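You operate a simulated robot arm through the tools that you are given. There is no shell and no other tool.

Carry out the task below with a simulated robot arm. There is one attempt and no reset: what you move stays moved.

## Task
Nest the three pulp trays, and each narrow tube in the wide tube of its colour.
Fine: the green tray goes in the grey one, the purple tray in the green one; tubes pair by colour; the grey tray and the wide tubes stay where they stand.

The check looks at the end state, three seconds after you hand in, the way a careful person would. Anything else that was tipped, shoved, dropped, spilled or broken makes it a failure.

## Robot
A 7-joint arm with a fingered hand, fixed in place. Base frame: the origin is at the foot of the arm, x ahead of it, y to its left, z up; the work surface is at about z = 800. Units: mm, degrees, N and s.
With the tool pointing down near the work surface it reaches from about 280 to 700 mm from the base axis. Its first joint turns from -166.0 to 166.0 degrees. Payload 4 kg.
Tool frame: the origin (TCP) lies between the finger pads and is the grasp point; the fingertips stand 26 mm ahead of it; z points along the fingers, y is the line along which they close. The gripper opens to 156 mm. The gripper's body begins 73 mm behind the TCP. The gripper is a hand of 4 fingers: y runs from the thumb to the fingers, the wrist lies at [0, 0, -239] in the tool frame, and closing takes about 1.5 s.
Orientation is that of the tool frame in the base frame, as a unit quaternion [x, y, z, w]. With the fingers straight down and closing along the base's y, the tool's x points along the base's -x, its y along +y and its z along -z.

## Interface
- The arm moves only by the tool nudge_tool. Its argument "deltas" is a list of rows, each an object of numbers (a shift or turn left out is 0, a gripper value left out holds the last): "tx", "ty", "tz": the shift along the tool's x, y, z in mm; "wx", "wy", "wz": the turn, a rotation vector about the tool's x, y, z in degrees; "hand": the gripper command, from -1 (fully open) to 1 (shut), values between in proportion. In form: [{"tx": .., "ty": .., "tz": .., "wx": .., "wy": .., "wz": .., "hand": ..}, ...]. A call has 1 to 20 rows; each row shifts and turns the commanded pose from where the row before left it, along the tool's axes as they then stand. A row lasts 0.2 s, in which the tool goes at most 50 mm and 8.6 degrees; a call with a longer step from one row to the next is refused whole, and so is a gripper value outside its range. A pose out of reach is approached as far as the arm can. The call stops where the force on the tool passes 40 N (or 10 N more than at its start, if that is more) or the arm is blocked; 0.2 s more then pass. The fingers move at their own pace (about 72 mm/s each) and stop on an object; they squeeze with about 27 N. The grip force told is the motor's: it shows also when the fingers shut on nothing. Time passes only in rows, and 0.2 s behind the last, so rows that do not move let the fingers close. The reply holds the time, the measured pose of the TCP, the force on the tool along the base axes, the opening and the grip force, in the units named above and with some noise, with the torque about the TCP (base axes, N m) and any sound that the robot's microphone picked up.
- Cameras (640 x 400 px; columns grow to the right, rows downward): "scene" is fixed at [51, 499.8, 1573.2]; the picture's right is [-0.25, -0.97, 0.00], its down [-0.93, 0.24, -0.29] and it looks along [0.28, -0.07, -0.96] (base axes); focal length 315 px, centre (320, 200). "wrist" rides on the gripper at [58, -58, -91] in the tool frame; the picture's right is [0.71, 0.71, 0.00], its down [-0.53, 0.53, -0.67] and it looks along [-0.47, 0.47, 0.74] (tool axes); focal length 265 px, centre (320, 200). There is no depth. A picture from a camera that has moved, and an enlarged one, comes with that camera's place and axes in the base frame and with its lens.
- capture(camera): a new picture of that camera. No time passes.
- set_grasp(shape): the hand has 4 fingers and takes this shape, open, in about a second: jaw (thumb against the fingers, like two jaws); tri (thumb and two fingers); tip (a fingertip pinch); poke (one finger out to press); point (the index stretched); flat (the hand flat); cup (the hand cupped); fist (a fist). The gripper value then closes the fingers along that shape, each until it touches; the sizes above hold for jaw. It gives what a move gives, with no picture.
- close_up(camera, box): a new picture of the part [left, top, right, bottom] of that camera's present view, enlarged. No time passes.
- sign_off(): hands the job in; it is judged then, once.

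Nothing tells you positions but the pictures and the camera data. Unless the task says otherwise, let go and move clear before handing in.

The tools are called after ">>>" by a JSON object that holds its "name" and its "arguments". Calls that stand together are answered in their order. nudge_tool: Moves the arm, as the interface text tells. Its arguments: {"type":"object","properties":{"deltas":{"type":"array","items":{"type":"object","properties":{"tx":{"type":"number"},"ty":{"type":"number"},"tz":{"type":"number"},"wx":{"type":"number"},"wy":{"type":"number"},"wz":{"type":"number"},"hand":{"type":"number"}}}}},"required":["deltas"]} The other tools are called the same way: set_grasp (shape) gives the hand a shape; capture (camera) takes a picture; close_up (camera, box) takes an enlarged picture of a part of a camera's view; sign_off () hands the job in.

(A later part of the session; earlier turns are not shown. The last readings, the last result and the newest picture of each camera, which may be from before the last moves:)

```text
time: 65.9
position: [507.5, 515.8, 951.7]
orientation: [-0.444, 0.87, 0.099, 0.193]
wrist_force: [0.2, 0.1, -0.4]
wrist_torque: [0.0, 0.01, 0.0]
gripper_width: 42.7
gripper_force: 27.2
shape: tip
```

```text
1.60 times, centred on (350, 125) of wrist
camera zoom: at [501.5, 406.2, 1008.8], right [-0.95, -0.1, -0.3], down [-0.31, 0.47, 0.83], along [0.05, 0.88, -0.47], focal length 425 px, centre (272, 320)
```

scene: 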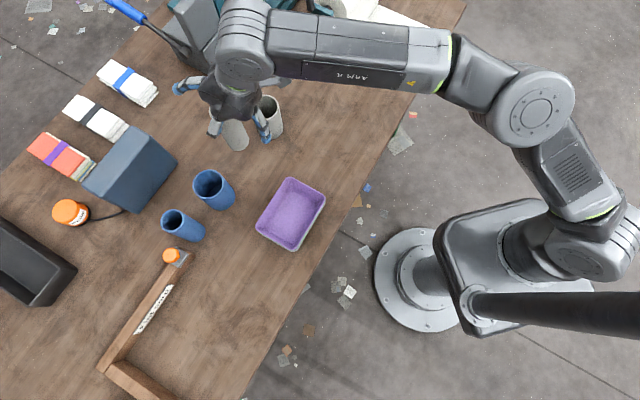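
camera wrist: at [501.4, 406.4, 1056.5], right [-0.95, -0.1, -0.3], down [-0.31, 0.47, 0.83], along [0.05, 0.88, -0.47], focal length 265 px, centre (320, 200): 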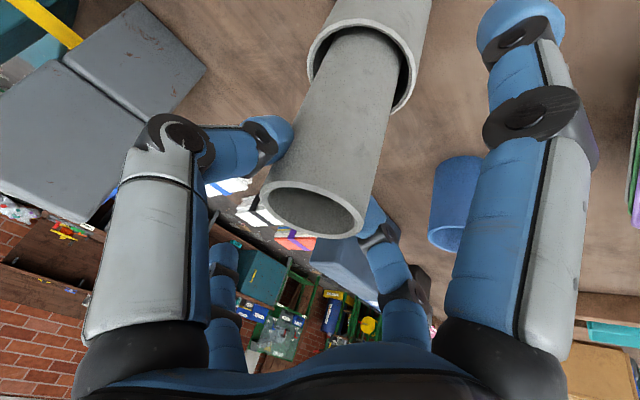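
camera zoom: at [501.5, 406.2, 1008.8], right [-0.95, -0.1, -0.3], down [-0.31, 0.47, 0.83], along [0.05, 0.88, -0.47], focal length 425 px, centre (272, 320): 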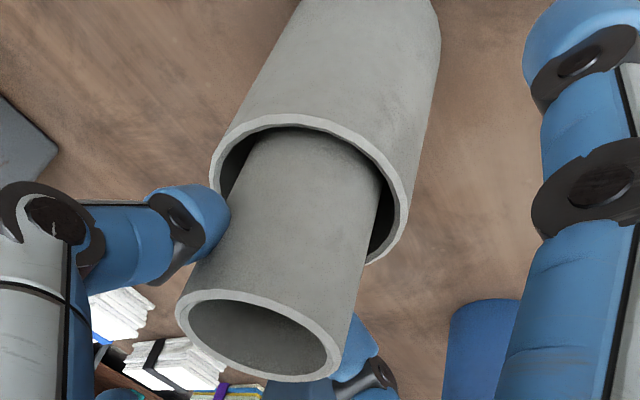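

>>> {"name": "nudge_tool", "arguments": {"deltas": [{"tx": 3, "tz": 6.3}, {"tx": 3, "tz": 6.3}, {"tx": 2, "tz": 4.2}, {"tx": 1.2, "tz": 2.6}, {}]}}

>>> {"name": "close_up", "arguments": {"camera": "wrist", "box": [200, 0, 460, 250]}}

>>> {"name": "close_up", "arguments": {"camera": "scene", "box": [240, 80, 300, 140]}}

```text
time: 67.1
position: [505.1, 516.4, 930.4]
orientation: [-0.444, 0.87, 0.098, 0.193]
wrist_force: [0.6, 0.3, -0.9]
wrist_torque: [0.02, -0.01, -0.01]
gripper_width: 42.6
gripper_force: 27.2
shape: tip
```

```text
1.60 times, centred on (330, 125) of wrist
camera zoom: at [499.9, 406.3, 987.7], right [-0.95, -0.1, -0.3], down [-0.31, 0.47, 0.83], along [0.05, 0.88, -0.47], focal length 425 px, centre (304, 320)
```

zoom: 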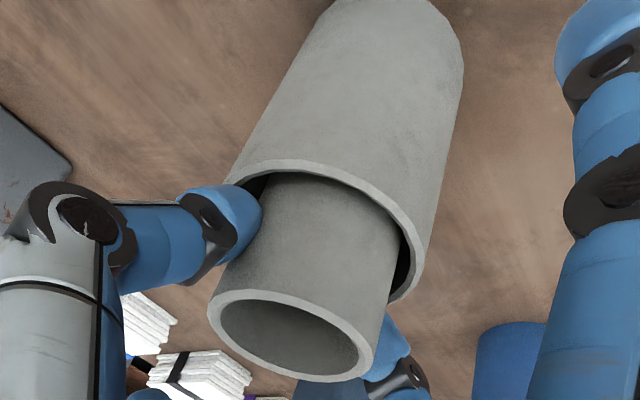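

```text
6.67 times, centred on (270, 110) of scene
camera zoom: at [51.0, 499.8, 1573.2], right [-0.25, -0.97, 0.0], down [-0.93, 0.24, -0.29], along [0.28, -0.07, -0.96], focal length 2097 px, centre (653, 800)
```

zoom: 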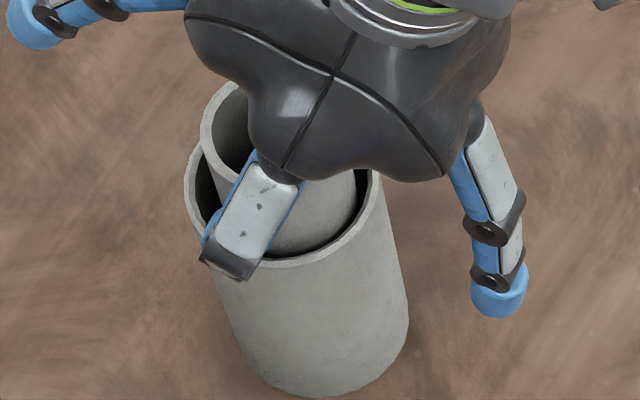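

>>> {"name": "nudge_tool", "arguments": {"deltas": [{"tx": 0.8, "tz": 1.8}, {"tx": 0.6, "tz": 1.4}, {}]}}

```text
time: 67.9
position: [506.8, 518.6, 925.9]
orientation: [-0.444, 0.869, 0.1, 0.194]
wrist_force: [1.3, -1.8, 10.5]
wrist_torque: [0.0, -0.1, 0.01]
gripper_width: 43.0
gripper_force: 27.6
shape: tip
```

There is 10 N of upward force, so the tube is standing on the table inside the wide one. I'll ease up 1 mm and release gently.

>>> {"name": "nudge_tool", "arguments": {"deltas": [{"tx": -0.45, "tz": -0.95}, {"hand": 0.4}, {"hand": 0.3}, {"hand": 0.2}, {"hand": 0.1}, {"hand": 0.03}, {}, {}]}}

>>> {"name": "capture", "arguments": {"camera": "wrist"}}

>>> {"name": "close_up", "arguments": {"camera": "scene", "box": [240, 80, 300, 140]}}

```text
time: 69.7
position: [505.0, 518.4, 925.1]
orientation: [-0.444, 0.87, 0.098, 0.193]
wrist_force: [0.0, 0.0, -0.3]
wrist_torque: [-0.03, 0.0, -0.01]
gripper_width: 75.2
gripper_force: 0.1
shape: tip
```

```text
taken
camera wrist: at [500.1, 408.6, 984.3], right [-0.95, -0.1, -0.3], down [-0.31, 0.47, 0.83], along [0.05, 0.88, -0.47], focal length 265 px, centre (320, 200)
```

wrist: 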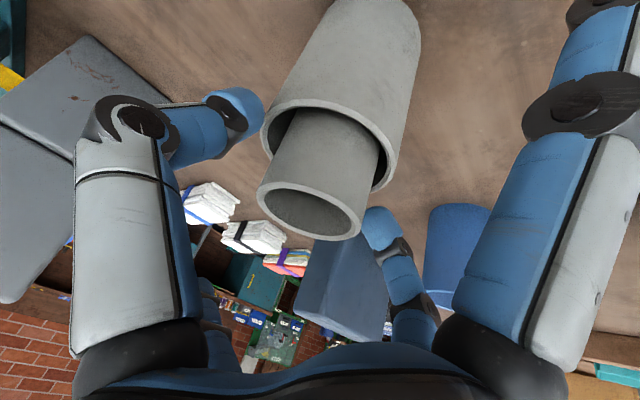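

```text
6.67 times, centred on (270, 110) of scene
camera zoom: at [51.0, 499.8, 1573.2], right [-0.25, -0.97, 0.0], down [-0.93, 0.24, -0.29], along [0.28, -0.07, -0.96], focal length 2097 px, centre (653, 800)
```

zoom: 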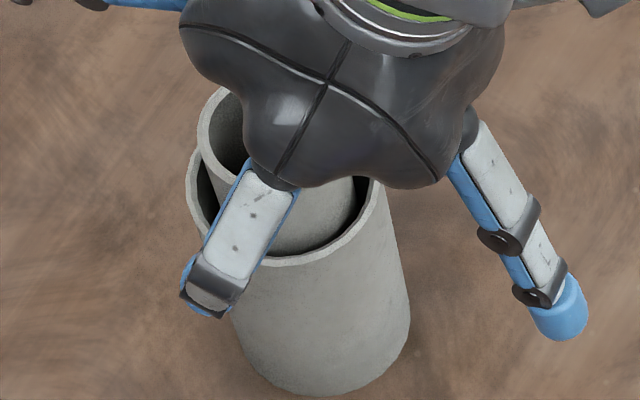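

The grey narrow tube stands inside the grey wide tube. I'll rise straight up clear of it, then inspect.

>>> {"name": "nudge_tool", "arguments": {"deltas": [{"tx": -6, "tz": -12.8}, {"tx": -12, "tz": -25.6}, {"tx": -15, "tz": -32}, {"tx": -15, "tz": -32}, {}]}}

>>> {"name": "capture", "arguments": {"camera": "wrist"}}

>>> {"name": "close_up", "arguments": {"camera": "scene", "box": [220, 60, 320, 160]}}

```text
time: 70.9
position: [506.6, 517.2, 1039.2]
orientation: [-0.444, 0.87, 0.099, 0.193]
wrist_force: [0.3, -0.7, 0.0]
wrist_torque: [0.03, 0.01, 0.0]
gripper_width: 75.3
gripper_force: 0.1
shape: tip
```

```text
taken
camera wrist: at [501.7, 408.4, 1098.3], right [-0.95, -0.1, -0.3], down [-0.31, 0.47, 0.83], along [0.05, 0.88, -0.47], focal length 265 px, centre (320, 200)
```

wrist: 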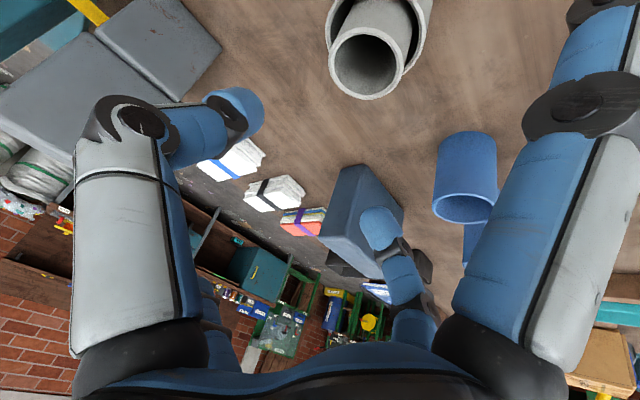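

```text
4.00 times, centred on (270, 110) of scene
camera zoom: at [51.0, 499.8, 1573.2], right [-0.25, -0.97, 0.0], down [-0.93, 0.24, -0.29], along [0.28, -0.07, -0.96], focal length 1258 px, centre (520, 560)
```

zoom: 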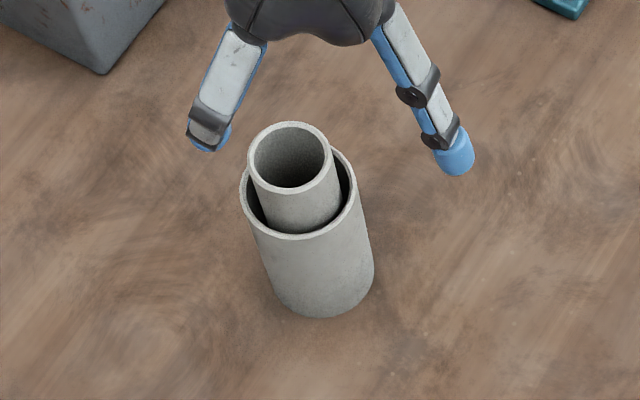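

The grey pair is nested upright and the wide tube hasn't moved. For the blue narrow tube I'll turn the tool to bearing 70° and tilt it to 35°.

>>> {"name": "nudge_tool", "arguments": {"deltas": [{"wx": -3.46, "wz": -7.38}, {"wx": -3.46, "wz": -7.38}, {"wy": -4.9}, {"wy": -4.9}, {}]}}

```text
time: 72.1
position: [506.2, 517.6, 1039.5]
orientation: [-0.55, 0.78, 0.172, 0.245]
wrist_force: [0.0, -0.4, -0.1]
wrist_torque: [0.04, 0.05, -0.01]
gripper_width: 75.2
gripper_force: 0.0
shape: tip
```

>>> {"name": "nudge_tool", "arguments": {"deltas": [{"tx": -12, "ty": 37.7, "tz": 13.8, "hand": 0.077}, {"tx": -12, "ty": 37.7, "tz": 13.8}, {"tx": -12, "ty": 37.7, "tz": 13.8}, {"tx": -12, "ty": 37.7, "tz": 13.8}, {"tx": -12, "ty": 37.7, "tz": 13.8}, {"tx": -12, "ty": 37.7, "tz": 13.8}, {}]}}

>>> {"name": "capture", "arguments": {"camera": "wrist"}}

>>> {"name": "capture", "arguments": {"camera": "scene"}}

```text
time: 73.7
position: [329.3, 696.2, 1014.2]
orientation: [-0.55, 0.78, 0.172, 0.244]
wrist_force: [0.1, -0.1, -0.2]
wrist_torque: [0.02, 0.03, 0.0]
gripper_width: 72.4
gripper_force: 0.1
shape: tip
```

```text
taken
camera wrist: at [350.6, 581.6, 1056.2], right [-0.86, -0.31, -0.4], down [-0.48, 0.22, 0.85], along [-0.17, 0.92, -0.34], focal length 265 px, centre (320, 200)
```

wrist: 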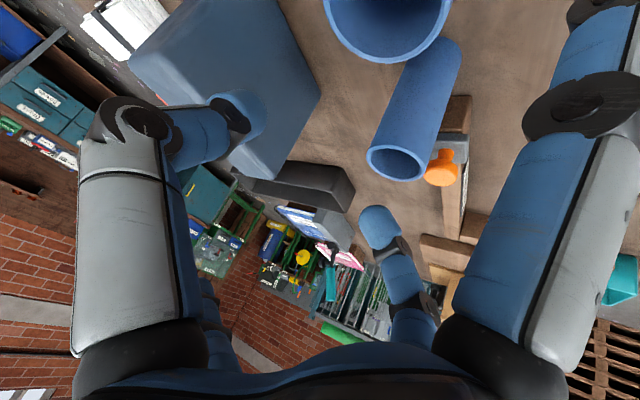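

```text
taken
```

scene: 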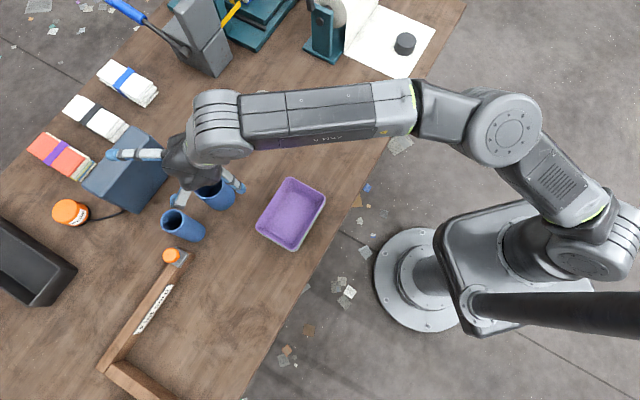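

>>> {"name": "nudge_tool", "arguments": {"deltas": [{"tx": -9.6, "ty": 37.6, "tz": 15.2}, {"tx": -9.6, "ty": 37.6, "tz": 15.2}, {}, {}]}}

>>> {"name": "capture", "arguments": {"camera": "wrist"}}

>>> {"name": "close_up", "arguments": {"camera": "wrist", "box": [280, 0, 480, 160]}}

>>> {"name": "close_up", "arguments": {"camera": "scene", "box": [130, 160, 250, 280]}}

```text
time: 74.7
position: [272.7, 749.7, 998.7]
orientation: [-0.55, 0.78, 0.172, 0.244]
wrist_force: [-0.7, 0.4, 0.8]
wrist_torque: [-0.01, -0.03, 0.01]
gripper_width: 72.4
gripper_force: 0.0
shape: tip
```

```text
taken
camera wrist: at [294.1, 635.2, 1041.3], right [-0.86, -0.31, -0.4], down [-0.48, 0.22, 0.85], along [-0.17, 0.92, -0.34], focal length 265 px, centre (320, 200)
```

wrist: 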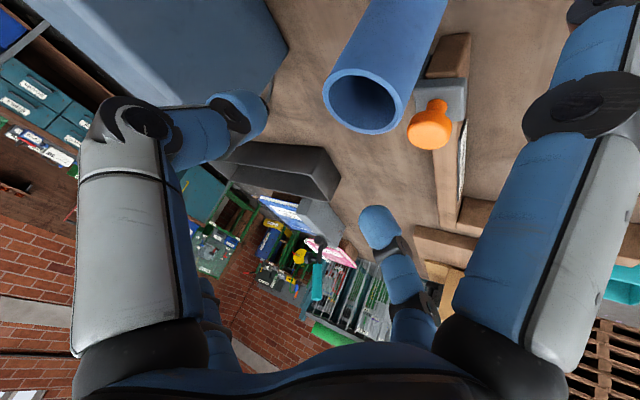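

```text
2.50 times, centred on (380, 80) of wrist
camera zoom: at [294.1, 635.2, 1041.3], right [-0.86, -0.31, -0.4], down [-0.48, 0.22, 0.85], along [-0.17, 0.92, -0.34], focal length 664 px, centre (170, 500)
```

zoom: 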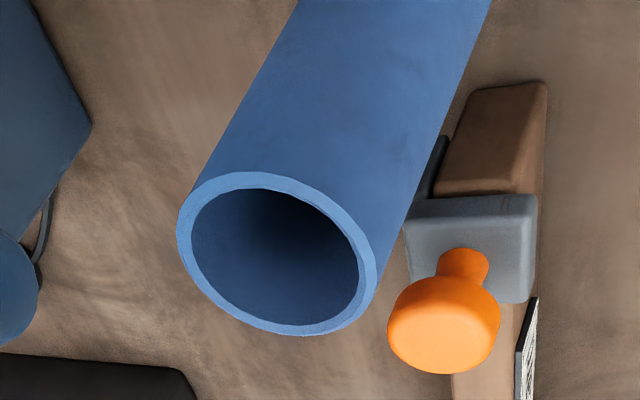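

```text
3.33 times, centred on (190, 220) of scene
camera zoom: at [51.0, 499.8, 1573.2], right [-0.25, -0.97, 0.0], down [-0.93, 0.24, -0.29], along [0.28, -0.07, -0.96], focal length 1049 px, centre (753, 133)
```

zoom: 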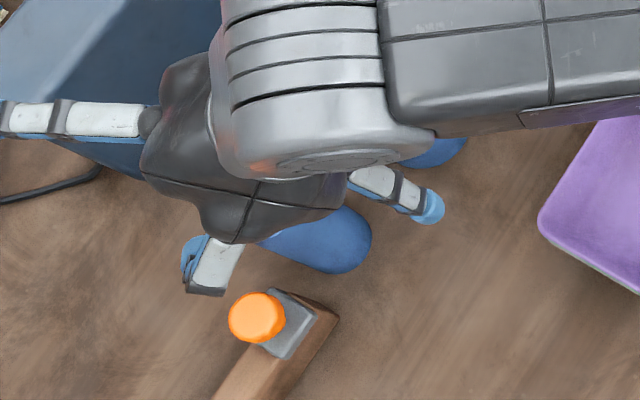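

>>> {"name": "nudge_tool", "arguments": {"deltas": [{"tx": 11.5, "ty": 2.5, "tz": 18.8}, {"tx": 11.5, "ty": 2.5, "tz": 18.8}, {}]}}

>>> {"name": "capture", "arguments": {"camera": "wrist"}}

>>> {"name": "close_up", "arguments": {"camera": "wrist", "box": [250, 60, 450, 240]}}

```text
time: 75.5
position: [266.6, 754.5, 955.0]
orientation: [-0.55, 0.78, 0.173, 0.244]
wrist_force: [-0.3, 0.6, -0.9]
wrist_torque: [0.02, -0.03, -0.01]
gripper_width: 72.3
gripper_force: 0.0
shape: tip
```

```text
taken
camera wrist: at [288.8, 639.9, 996.9], right [-0.86, -0.31, -0.4], down [-0.48, 0.22, 0.85], along [-0.17, 0.92, -0.34], focal length 265 px, centre (320, 200)
```

wrist: 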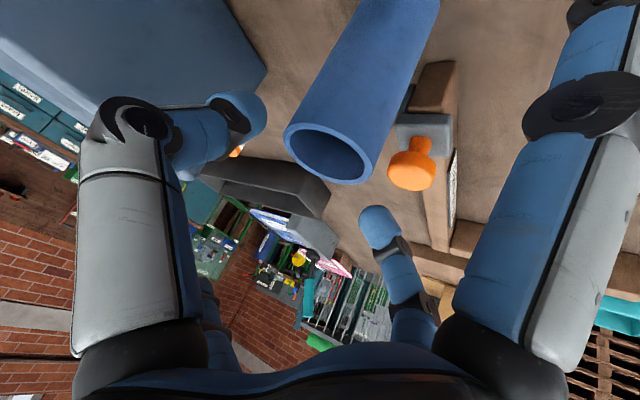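

```text
2.22 times, centred on (350, 150) of wrist
camera zoom: at [288.8, 639.9, 996.9], right [-0.86, -0.31, -0.4], down [-0.48, 0.22, 0.85], along [-0.17, 0.92, -0.34], focal length 590 px, centre (253, 311)
```

zoom: 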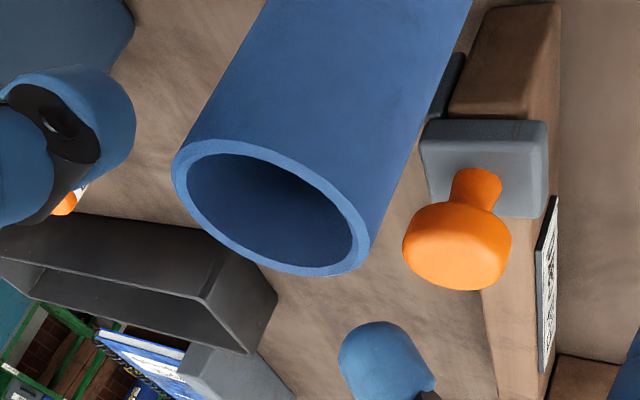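

>>> {"name": "nudge_tool", "arguments": {"deltas": [{}]}}

>>> {"name": "nudge_tool", "arguments": {"deltas": [{}]}}

```text
time: 75.9
position: [267.7, 754.0, 953.9]
orientation: [-0.551, 0.78, 0.172, 0.244]
wrist_force: [-0.8, 0.0, 0.6]
wrist_torque: [-0.01, 0.03, -0.01]
gripper_width: 72.0
gripper_force: 0.1
shape: tip
```

```text
time: 76.3
position: [268.1, 755.6, 954.8]
orientation: [-0.551, 0.779, 0.173, 0.243]
wrist_force: [0.0, -0.3, -0.3]
wrist_torque: [-0.04, 0.01, 0.02]
gripper_width: 72.5
gripper_force: 0.0
shape: tip
```

>>> {"name": "nudge_tool", "arguments": {"deltas": [{"ty": -3, "hand": 0.13}, {"tx": 8.1, "tz": 11.1}, {"tx": 8.1, "tz": 11.1}, {}]}}

>>> {"name": "capture", "arguments": {"camera": "wrist"}}

>>> {"name": "close_up", "arguments": {"camera": "wrist", "box": [220, 80, 460, 260]}}

>>> {"name": "close_up", "arguments": {"camera": "scene", "box": [140, 180, 240, 280]}}

```text
time: 77.3
position: [267.6, 752.9, 927.5]
orientation: [-0.55, 0.78, 0.173, 0.243]
wrist_force: [0.2, 1.2, 1.0]
wrist_torque: [-0.02, 0.0, 0.02]
gripper_width: 68.2
gripper_force: 0.0
shape: tip
```

```text
taken
camera wrist: at [289.5, 638.5, 969.6], right [-0.86, -0.31, -0.4], down [-0.48, 0.22, 0.85], along [-0.17, 0.92, -0.34], focal length 265 px, centre (320, 200)
```

wrist: 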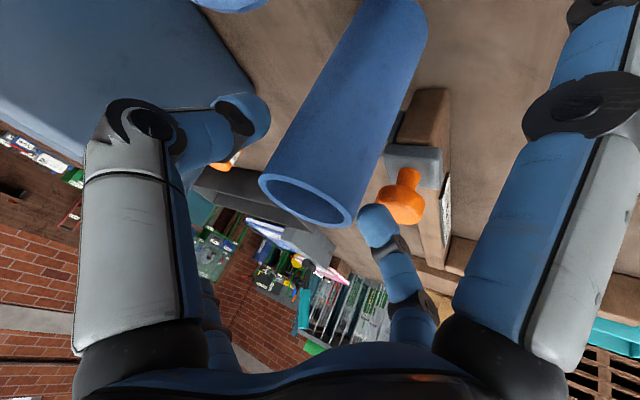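

```text
2.22 times, centred on (340, 170) of wrist
camera zoom: at [289.5, 638.5, 969.6], right [-0.86, -0.31, -0.4], down [-0.48, 0.22, 0.85], along [-0.17, 0.92, -0.34], focal length 590 px, centre (276, 267)
```

zoom: 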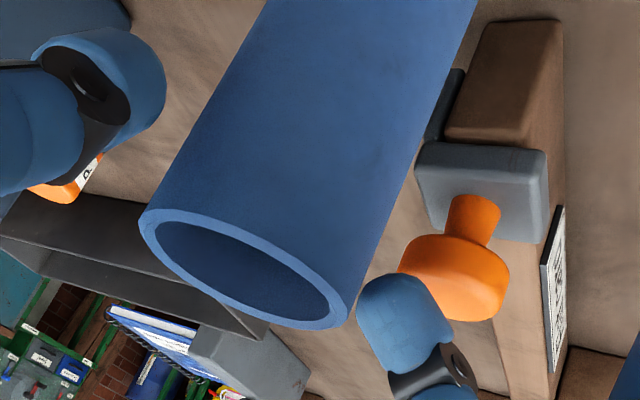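

```text
4.00 times, centred on (190, 230) of scene
camera zoom: at [51.0, 499.8, 1573.2], right [-0.25, -0.97, 0.0], down [-0.93, 0.24, -0.29], along [0.28, -0.07, -0.96], focal length 1258 px, centre (840, 80)
```

zoom: 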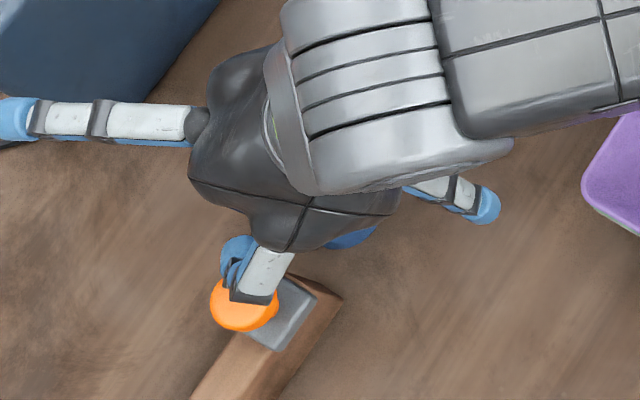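

The hand is in position with no contact force. I'll make a small trim and close on the tube.

>>> {"name": "nudge_tool", "arguments": {"deltas": [{"tx": -1.5, "ty": -1.5, "tz": 1}, {}, {"hand": 0.25}, {"hand": 0.3}, {"hand": 0.35}, {"hand": 0.45}, {"hand": 0.6}, {"hand": 0.6}, {"hand": 0.6}]}}

>>> {"name": "capture", "arguments": {"camera": "wrist"}}

>>> {"name": "close_up", "arguments": {"camera": "scene", "box": [140, 180, 240, 280]}}

```text
time: 79.3
position: [268.0, 754.2, 927.0]
orientation: [-0.55, 0.78, 0.172, 0.245]
wrist_force: [0.0, -0.2, -0.1]
wrist_torque: [0.02, 0.03, -0.03]
gripper_width: 41.8
gripper_force: 26.9
shape: tip
```

```text
taken
camera wrist: at [291.0, 639.4, 969.6], right [-0.86, -0.31, -0.4], down [-0.48, 0.22, 0.85], along [-0.17, 0.92, -0.34], focal length 265 px, centre (320, 200)
```

wrist: 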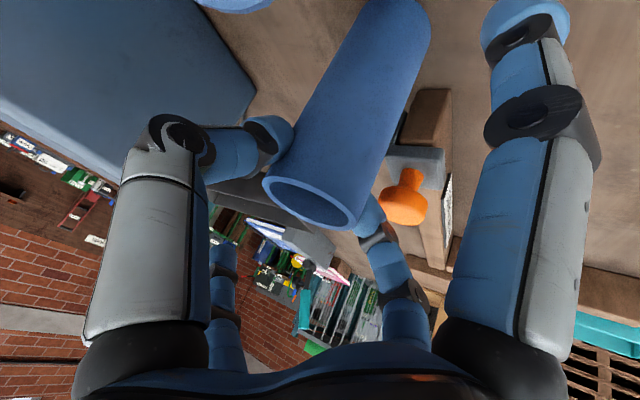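

```text
4.00 times, centred on (190, 230) of scene
camera zoom: at [51.0, 499.8, 1573.2], right [-0.25, -0.97, 0.0], down [-0.93, 0.24, -0.29], along [0.28, -0.07, -0.96], focal length 1258 px, centre (840, 80)
```

zoom: 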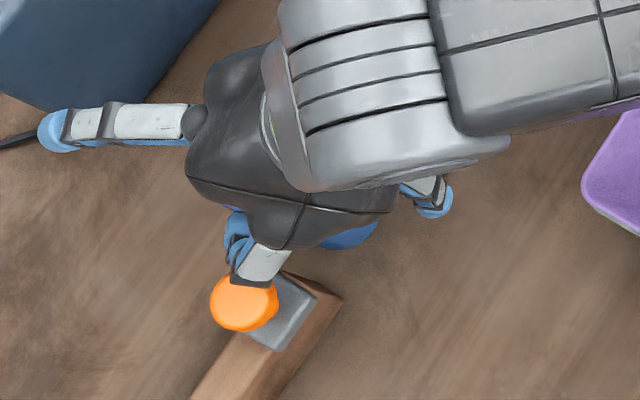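

The grip is at 27 N. I'll lift slowly and check.

>>> {"name": "nudge_tool", "arguments": {"deltas": [{"tx": -2.3, "tz": -3.3}, {"tx": -3.4, "tz": -4.9}, {"tx": -4.6, "tz": -6.6}, {"tx": -4.6, "tz": -6.6}, {}]}}

>>> {"name": "capture", "arguments": {"camera": "wrist"}}

>>> {"name": "close_up", "arguments": {"camera": "scene", "box": [140, 160, 260, 280]}}

```text
time: 80.5
position: [270.4, 752.9, 952.7]
orientation: [-0.55, 0.78, 0.173, 0.244]
wrist_force: [-0.2, -0.6, -0.1]
wrist_torque: [0.01, 0.01, 0.01]
gripper_width: 41.8
gripper_force: 26.8
shape: tip
```

```text
taken
camera wrist: at [291.9, 637.5, 995.4], right [-0.86, -0.31, -0.4], down [-0.48, 0.22, 0.85], along [-0.17, 0.92, -0.34], focal length 265 px, centre (320, 200)
```

wrist: 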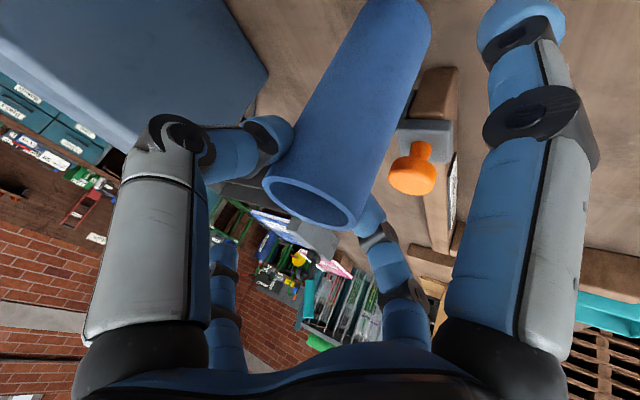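

```text
3.33 times, centred on (200, 220) of scene
camera zoom: at [51.0, 499.8, 1573.2], right [-0.25, -0.97, 0.0], down [-0.93, 0.24, -0.29], along [0.28, -0.07, -0.96], focal length 1049 px, centre (720, 133)
```

zoom: 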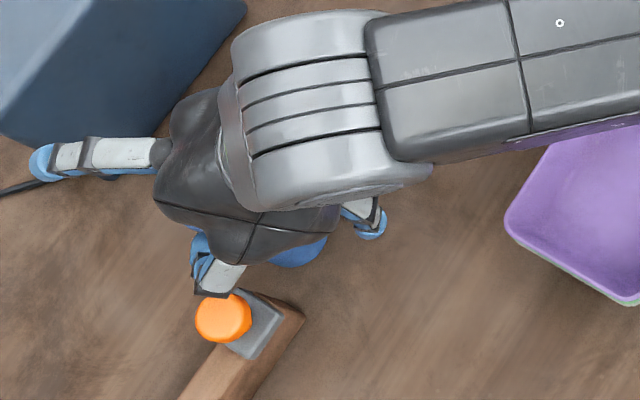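

>>> {"name": "nudge_tool", "arguments": {"deltas": [{"tx": -10, "tz": -14.4}, {"tx": -13, "tz": -18.7}, {"tx": -13, "tz": -18.7}, {"tx": -13, "tz": -18.7}, {"tx": -3, "tz": -4.3}, {}]}}

>>> {"name": "capture", "arguments": {"camera": "wrist"}}

```text
time: 81.9
position: [269.7, 750.5, 1042.7]
orientation: [-0.55, 0.78, 0.172, 0.244]
wrist_force: [-0.3, 0.0, -0.8]
wrist_torque: [0.03, 0.02, -0.02]
gripper_width: 41.7
gripper_force: 26.9
shape: tip
out of reach, approached as far as the arm can: row 5
```

```text
taken
camera wrist: at [291.8, 636.8, 1084.0], right [-0.86, -0.31, -0.4], down [-0.48, 0.22, 0.85], along [-0.17, 0.92, -0.34], focal length 265 px, centre (320, 200)
```

wrist: 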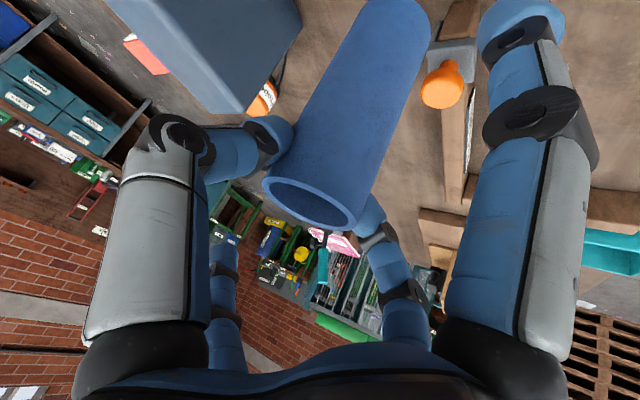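

The tube's bottom is at about 916, above the wide rim. I'll carry it across to the blue wide tube.

>>> {"name": "nudge_tool", "arguments": {"deltas": [{"tx": 5, "ty": -13.7, "tz": -3.5}, {"tx": 8.9, "ty": -24.4, "tz": -6.2}, {"tx": 8.9, "ty": -24.4, "tz": -6.2}, {"tx": 8.9, "ty": -24.4, "tz": -6.2}, {"tx": 3.7, "ty": -10.5, "tz": -2.5}, {}, {}]}}

>>> {"name": "capture", "arguments": {"camera": "wrist"}}

>>> {"name": "close_up", "arguments": {"camera": "scene", "box": [160, 140, 260, 240]}}

```text
time: 83.5
position: [362.0, 706.0, 1054.0]
orientation: [-0.55, 0.78, 0.173, 0.243]
wrist_force: [0.9, -0.3, 0.4]
wrist_torque: [-0.02, 0.03, 0.01]
gripper_width: 41.6
gripper_force: 26.7
shape: tip
out of reach, approached as far as the arm can: row 2, 3, 4, 5
```

```text
taken
camera wrist: at [382.7, 591.2, 1096.8], right [-0.86, -0.31, -0.4], down [-0.48, 0.23, 0.85], along [-0.17, 0.92, -0.34], focal length 265 px, centre (320, 200)
```

wrist: 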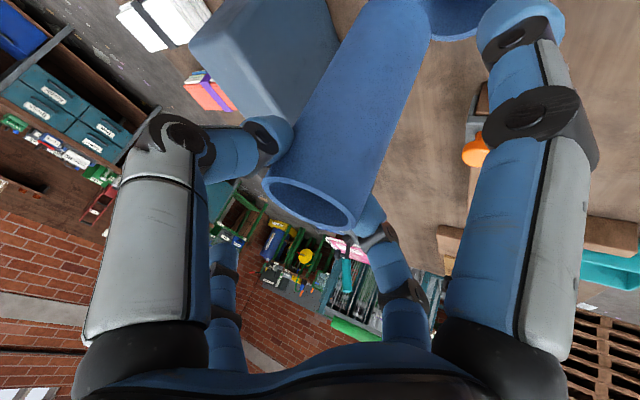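

```text
4.00 times, centred on (210, 190) of scene
camera zoom: at [51.0, 499.8, 1573.2], right [-0.25, -0.97, 0.0], down [-0.93, 0.24, -0.29], along [0.28, -0.07, -0.96], focal length 1258 px, centre (760, 240)
```

zoom: 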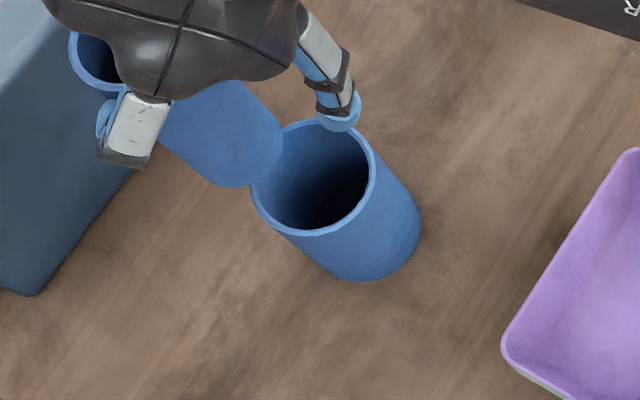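

The arm hit a reach limit and drifted outward, to (362, 706, 1054). The tube is still held and clear of everything. I'll probe back inward in small steps.

>>> {"name": "nudge_tool", "arguments": {"deltas": [{"tx": 4.6, "tz": 6.6}, {"tx": 4.1, "tz": -2.9}]}}

```text
time: 84.1
position: [362.0, 708.3, 1047.2]
orientation: [-0.55, 0.781, 0.171, 0.243]
wrist_force: [0.3, -0.1, -0.2]
wrist_torque: [-0.01, 0.01, 0.01]
gripper_width: 41.8
gripper_force: 26.9
shape: tip
out of reach, approached as far as the arm can: row 2
```

>>> {"name": "nudge_tool", "arguments": {"deltas": [{"wx": 4.17, "wz": 6.0}, {"tx": 4.1, "tz": -2.9}]}}

```text
time: 84.7
position: [361.8, 710.1, 1048.5]
orientation: [-0.499, 0.814, 0.156, 0.254]
wrist_force: [0.0, -1.1, -0.6]
wrist_torque: [-0.02, 0.02, -0.01]
gripper_width: 41.8
gripper_force: 27.5
shape: tip
out of reach, approached as far as the arm can: row 2
```

>>> {"name": "nudge_tool", "arguments": {"deltas": [{"tx": 2.9, "tz": 4.1}, {"ty": 4}, {"ty": -4}]}}

>>> {"name": "capture", "arguments": {"camera": "scene"}}

```text
time: 85.5
position: [361.8, 710.3, 1043.3]
orientation: [-0.5, 0.814, 0.156, 0.253]
wrist_force: [-0.7, 0.3, -0.4]
wrist_torque: [0.01, -0.01, -0.03]
gripper_width: 41.7
gripper_force: 27.0
shape: tip
```

```text
taken
```

scene: 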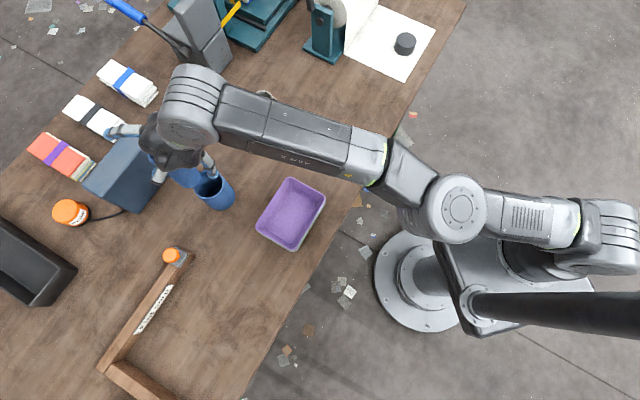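

Working it out, the wrist is at full extension, about 703 mm from the shoulder, which is a singular pose; that's why inward moves fail. I'll lower slightly first, keeping the tube's bottom above the wide rim, so the elbow can bend.

>>> {"name": "nudge_tool", "arguments": {"deltas": [{"tx": 3.4, "tz": 4.9}, {"tx": 3.4, "tz": 4.9}, {"tx": 2, "tz": -1.4}, {"tx": 2, "tz": -1.4}, {"tx": 2, "tz": -1.4}]}}

```text
time: 86.7
position: [360.6, 718.5, 1047.0]
orientation: [-0.501, 0.808, 0.163, 0.264]
wrist_force: [0.7, 0.1, 0.0]
wrist_torque: [-0.01, -0.01, 0.01]
gripper_width: 41.4
gripper_force: 26.9
shape: tip
out of reach, approached as far as the arm can: row 2, 3, 5
```

>>> {"name": "nudge_tool", "arguments": {"deltas": [{"ty": 8}, {"ty": 8}, {"ty": 8, "tx": 1.6, "tz": -1.2}, {"ty": 8, "tx": 1.6, "tz": -1.2}]}}

```text
time: 87.7
position: [331.3, 721.6, 1034.7]
orientation: [-0.5, 0.813, 0.157, 0.255]
wrist_force: [0.3, 1.0, -0.3]
wrist_torque: [-0.03, 0.0, -0.03]
gripper_width: 41.5
gripper_force: 26.7
shape: tip
```

That worked: moving sideways in +t lets the elbow flex. I'll continue inward now.

>>> {"name": "nudge_tool", "arguments": {"deltas": [{"tx": 4.1, "tz": -2.9}, {"tx": 6.6, "tz": -4.6}, {"tx": 6.6, "tz": -4.6}]}}

```text
time: 88.5
position: [321.8, 702.5, 1033.4]
orientation: [-0.499, 0.813, 0.156, 0.255]
wrist_force: [-0.3, -0.3, -0.1]
wrist_torque: [0.01, 0.01, 0.01]
gripper_width: 41.6
gripper_force: 27.0
shape: tip
```

>>> {"name": "nudge_tool", "arguments": {"deltas": [{"tx": 6.6, "tz": -4.6}, {"tx": 6.6, "tz": -4.6}, {"ty": -8}, {"ty": -8}, {"ty": -8}, {"ty": -8}, {}]}}

>>> {"name": "capture", "arguments": {"camera": "wrist"}}

>>> {"name": "close_up", "arguments": {"camera": "scene", "box": [160, 140, 260, 240]}}

```text
time: 90.1
position: [342.3, 673.7, 1034.3]
orientation: [-0.499, 0.814, 0.156, 0.255]
wrist_force: [-0.2, 0.1, 0.4]
wrist_torque: [0.0, -0.02, 0.02]
gripper_width: 41.8
gripper_force: 26.8
shape: tip
```

```text
taken
camera wrist: at [348.7, 556.7, 1075.7], right [-0.89, -0.2, -0.4], down [-0.45, 0.28, 0.85], along [-0.05, 0.94, -0.34], focal length 265 px, centre (320, 200)
```

wrist: 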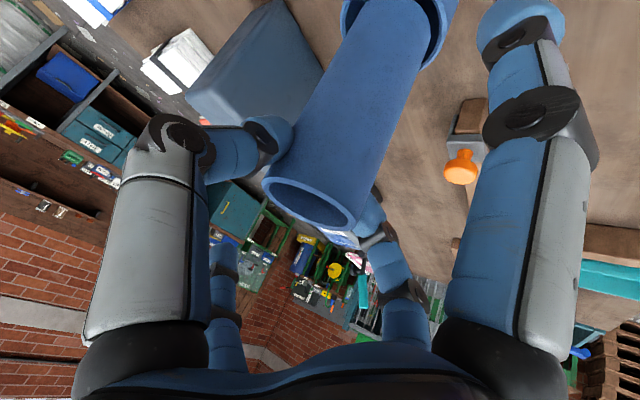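

```text
4.00 times, centred on (210, 190) of scene
camera zoom: at [51.0, 499.8, 1573.2], right [-0.25, -0.97, 0.0], down [-0.93, 0.24, -0.29], along [0.28, -0.07, -0.96], focal length 1258 px, centre (760, 240)
```

zoom: 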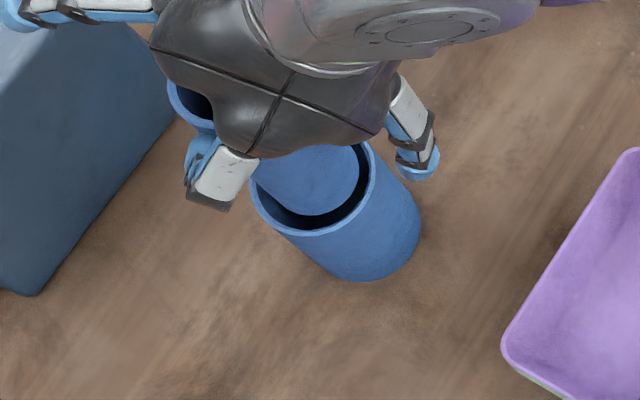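

The blue narrow tube is now over the blue wide tube's mouth. I'll zoom in to check centring.

>>> {"name": "close_up", "arguments": {"camera": "scene", "box": [185, 160, 245, 220]}}

>>> {"name": "close_up", "arguments": {"camera": "wrist", "box": [300, 0, 500, 125]}}

```text
6.67 times, centred on (215, 190) of scene
camera zoom: at [51.0, 499.8, 1573.2], right [-0.25, -0.97, 0.0], down [-0.93, 0.24, -0.29], along [0.28, -0.07, -0.96], focal length 2097 px, centre (1020, 267)
```

zoom: 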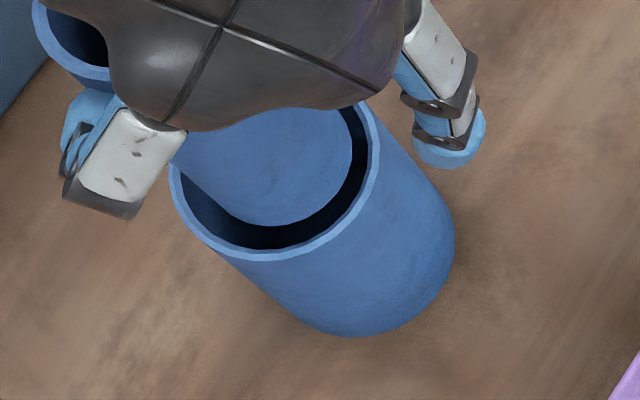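

```text
3.20 times, centred on (400, 62) of wrist
camera zoom: at [348.7, 556.7, 1075.7], right [-0.89, -0.2, -0.4], down [-0.45, 0.28, 0.85], along [-0.05, 0.94, -0.34], focal length 849 px, centre (64, 640)
```

zoom: 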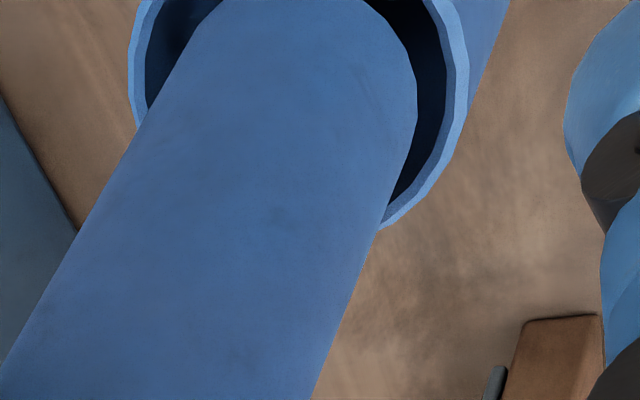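

>>> {"name": "nudge_tool", "arguments": {"deltas": [{"tx": -5.6, "ty": -1.2, "tz": 3.9}, {"tx": 4.6, "tz": 6.6}, {}]}}

>>> {"name": "close_up", "arguments": {"camera": "scene", "box": [185, 160, 245, 220]}}

>>> {"name": "close_up", "arguments": {"camera": "wrist", "box": [300, 0, 500, 125]}}

```text
time: 90.9
position: [346.7, 678.7, 1026.7]
orientation: [-0.499, 0.813, 0.158, 0.254]
wrist_force: [-0.2, -1.0, -0.1]
wrist_torque: [-0.01, 0.0, -0.02]
gripper_width: 41.5
gripper_force: 27.4
shape: tip
```

```text
6.67 times, centred on (215, 190) of scene
camera zoom: at [51.0, 499.8, 1573.2], right [-0.25, -0.97, 0.0], down [-0.93, 0.24, -0.29], along [0.28, -0.07, -0.96], focal length 2097 px, centre (1020, 267)
```

zoom: 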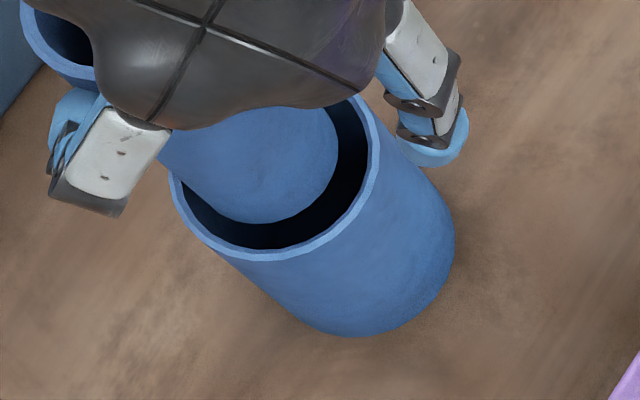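

```text
3.20 times, centred on (400, 62) of wrist
camera zoom: at [353.5, 562.8, 1068.2], right [-0.89, -0.2, -0.4], down [-0.45, 0.28, 0.85], along [-0.05, 0.94, -0.34], focal length 849 px, centre (64, 640)
```

zoom: 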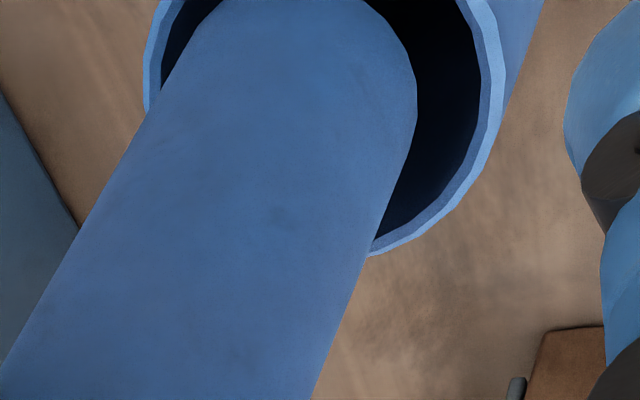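

By the scene view the tube is centred to within about 1 mm. I'll nudge slightly and begin lowering into the mouth.

>>> {"name": "nudge_tool", "arguments": {"deltas": [{"tx": 0.6, "ty": 0.9, "tz": -0.4}, {"tx": 3.4, "tz": 4.9}, {"tx": 3.4, "tz": 4.9}, {}]}}

>>> {"name": "close_up", "arguments": {"camera": "scene", "box": [185, 160, 245, 220]}}

>>> {"name": "close_up", "arguments": {"camera": "wrist", "box": [300, 0, 500, 125]}}

```text
time: 91.9
position: [345.0, 678.7, 1013.1]
orientation: [-0.5, 0.813, 0.156, 0.255]
wrist_force: [0.3, 0.1, -1.1]
wrist_torque: [-0.01, -0.05, 0.0]
gripper_width: 41.7
gripper_force: 26.9
shape: tip
```

```text
6.67 times, centred on (215, 190) of scene
camera zoom: at [51.0, 499.8, 1573.2], right [-0.25, -0.97, 0.0], down [-0.93, 0.24, -0.29], along [0.28, -0.07, -0.96], focal length 2097 px, centre (1020, 267)
```

zoom: 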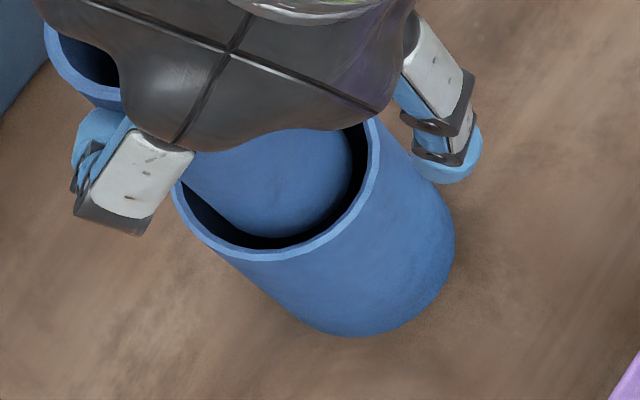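

```text
3.20 times, centred on (400, 62) of wrist
camera zoom: at [352.7, 562.3, 1054.5], right [-0.89, -0.2, -0.4], down [-0.45, 0.28, 0.85], along [-0.05, 0.94, -0.34], focal length 849 px, centre (64, 640)
```

zoom: 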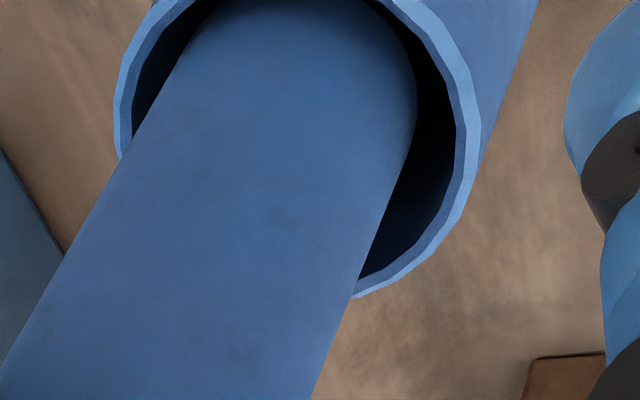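

The tube is inside the mouth with even gaps. I'll keep lowering in stages.

>>> {"name": "nudge_tool", "arguments": {"deltas": [{"tx": 3.4, "tz": 4.9}, {"tx": 3.4, "tz": 4.9}, {"tx": 3.4, "tz": 4.9}, {"tx": 3.4, "tz": 4.9}, {}]}}

>>> {"name": "close_up", "arguments": {"camera": "scene", "box": [180, 150, 250, 220]}}

>>> {"name": "close_up", "arguments": {"camera": "wrist", "box": [240, 0, 480, 240]}}

```text
time: 93.1
position: [344.6, 678.4, 989.9]
orientation: [-0.499, 0.813, 0.157, 0.255]
wrist_force: [0.8, -0.5, -0.8]
wrist_torque: [0.0, 0.01, 0.0]
gripper_width: 41.5
gripper_force: 27.0
shape: tip
```

```text
5.71 times, centred on (215, 185) of scene
camera zoom: at [51.0, 499.8, 1573.2], right [-0.25, -0.97, 0.0], down [-0.93, 0.24, -0.29], along [0.28, -0.07, -0.96], focal length 1798 px, centre (920, 286)
```

zoom: 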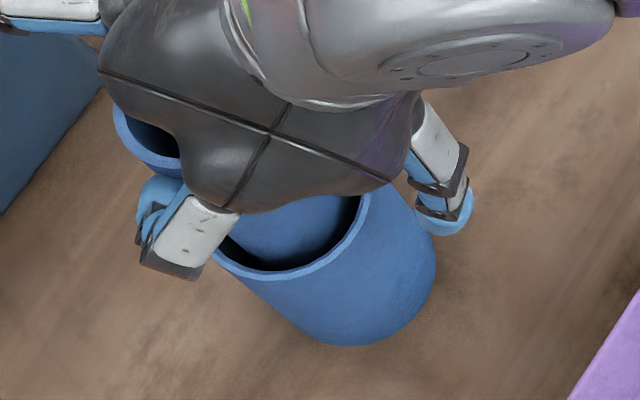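

```text
1.67 times, centred on (360, 120) of wrist
camera zoom: at [352.3, 562.3, 1031.4], right [-0.89, -0.2, -0.4], down [-0.45, 0.28, 0.85], along [-0.05, 0.94, -0.34], focal length 442 px, centre (253, 333)
```

zoom: 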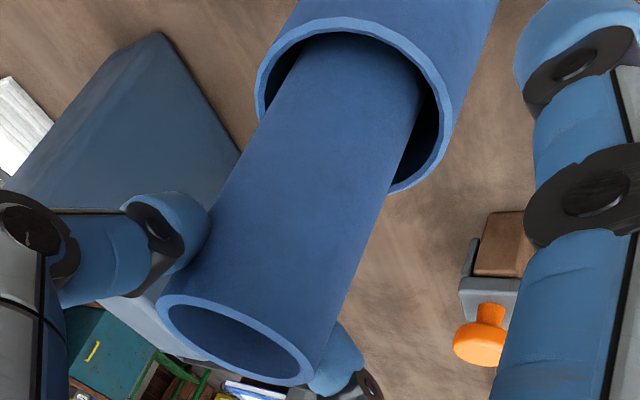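

>>> {"name": "nudge_tool", "arguments": {"deltas": [{"tx": 3.4, "tz": 4.9}, {"tx": 3.4, "tz": 4.9}, {"tx": 3.4, "tz": 4.9}, {"tx": 3.4, "tz": 4.9}, {}]}}

>>> {"name": "close_up", "arguments": {"camera": "scene", "box": [180, 150, 250, 220]}}

>>> {"name": "close_up", "arguments": {"camera": "wrist", "box": [240, 0, 480, 240]}}

```text
time: 94.3
position: [344.3, 679.7, 964.7]
orientation: [-0.5, 0.813, 0.156, 0.254]
wrist_force: [0.2, 0.3, -0.6]
wrist_torque: [0.0, 0.04, 0.02]
gripper_width: 41.9
gripper_force: 26.7
shape: tip
```

```text
5.71 times, centred on (215, 185) of scene
camera zoom: at [51.0, 499.8, 1573.2], right [-0.25, -0.97, 0.0], down [-0.93, 0.24, -0.29], along [0.28, -0.07, -0.96], focal length 1798 px, centre (920, 286)
```

zoom: 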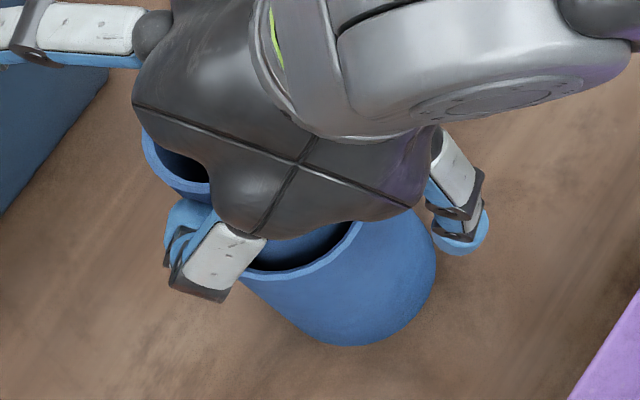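

```text
1.67 times, centred on (360, 120) of wrist
camera zoom: at [352.2, 562.6, 1006.9], right [-0.89, -0.2, -0.4], down [-0.45, 0.28, 0.85], along [-0.05, 0.94, -0.34], focal length 442 px, centre (253, 333)
```

zoom: 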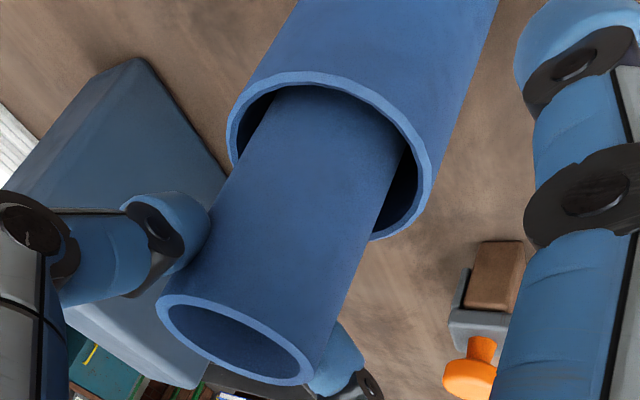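

>>> {"name": "nudge_tool", "arguments": {"deltas": [{"tx": 3.4, "tz": 4.9}, {"tx": 3.4, "tz": 4.9}, {"tx": 3.4, "tz": 4.9}, {"tx": 3.4, "tz": 4.9}, {}]}}

>>> {"name": "close_up", "arguments": {"camera": "wrist", "box": [200, 20, 440, 260]}}

>>> {"name": "close_up", "arguments": {"camera": "scene", "box": [170, 140, 260, 230]}}

```text
time: 95.5
position: [345.9, 678.2, 942.3]
orientation: [-0.499, 0.813, 0.156, 0.255]
wrist_force: [-0.6, 0.0, -0.4]
wrist_torque: [0.0, -0.02, 0.0]
gripper_width: 41.6
gripper_force: 27.2
shape: tip
```

```text
1.67 times, centred on (320, 140) of wrist
camera zoom: at [352.6, 561.8, 984.5], right [-0.89, -0.2, -0.4], down [-0.45, 0.28, 0.85], along [-0.05, 0.94, -0.34], focal length 442 px, centre (320, 300)
```

zoom: 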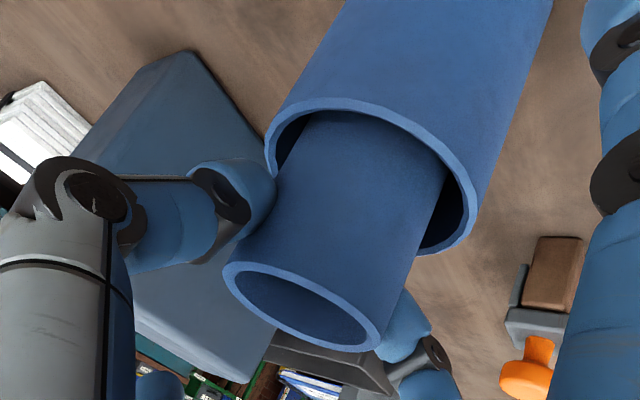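

```text
4.44 times, centred on (215, 185) of scene
camera zoom: at [51.0, 499.8, 1573.2], right [-0.25, -0.97, 0.0], down [-0.93, 0.24, -0.29], along [0.28, -0.07, -0.96], focal length 1398 px, centre (787, 267)
```

zoom: 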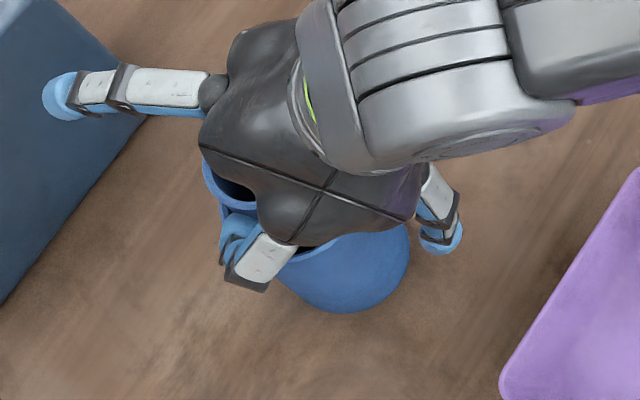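

>>> {"name": "nudge_tool", "arguments": {"deltas": [{"tx": 2.3, "tz": 3.3}, {"tx": 2.3, "tz": 3.3}, {"tx": 1.4, "tz": 2}, {}]}}

>>> {"name": "nudge_tool", "arguments": {"deltas": [{"tx": 1.1, "tz": 1.6}, {}]}}

```text
time: 96.5
position: [345.8, 678.6, 931.8]
orientation: [-0.499, 0.813, 0.156, 0.255]
wrist_force: [0.0, 1.2, 0.3]
wrist_torque: [0.0, 0.0, 0.01]
gripper_width: 41.7
gripper_force: 26.7
shape: tip
```

```text
time: 97.1
position: [344.6, 679.8, 930.1]
orientation: [-0.499, 0.813, 0.157, 0.255]
wrist_force: [0.3, -0.1, 1.2]
wrist_torque: [0.0, -0.04, 0.01]
gripper_width: 41.8
gripper_force: 26.9
shape: tip
```

>>> {"name": "nudge_tool", "arguments": {"deltas": [{"tx": 0.9, "tz": 1.2}, {}]}}

>>> {"name": "close_up", "arguments": {"camera": "wrist", "box": [200, 20, 440, 260]}}

```text
time: 97.7
position: [343.7, 679.7, 930.6]
orientation: [-0.499, 0.813, 0.157, 0.255]
wrist_force: [2.6, -0.3, 6.6]
wrist_torque: [0.02, -0.19, 0.01]
gripper_width: 41.9
gripper_force: 27.5
shape: tip
```

```text
1.67 times, centred on (320, 140) of wrist
camera zoom: at [351.9, 562.9, 971.7], right [-0.89, -0.2, -0.4], down [-0.45, 0.28, 0.85], along [-0.05, 0.94, -0.34], focal length 442 px, centre (320, 300)
```

zoom: 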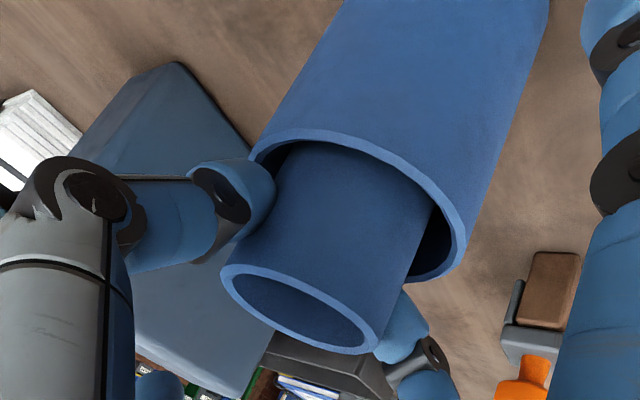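

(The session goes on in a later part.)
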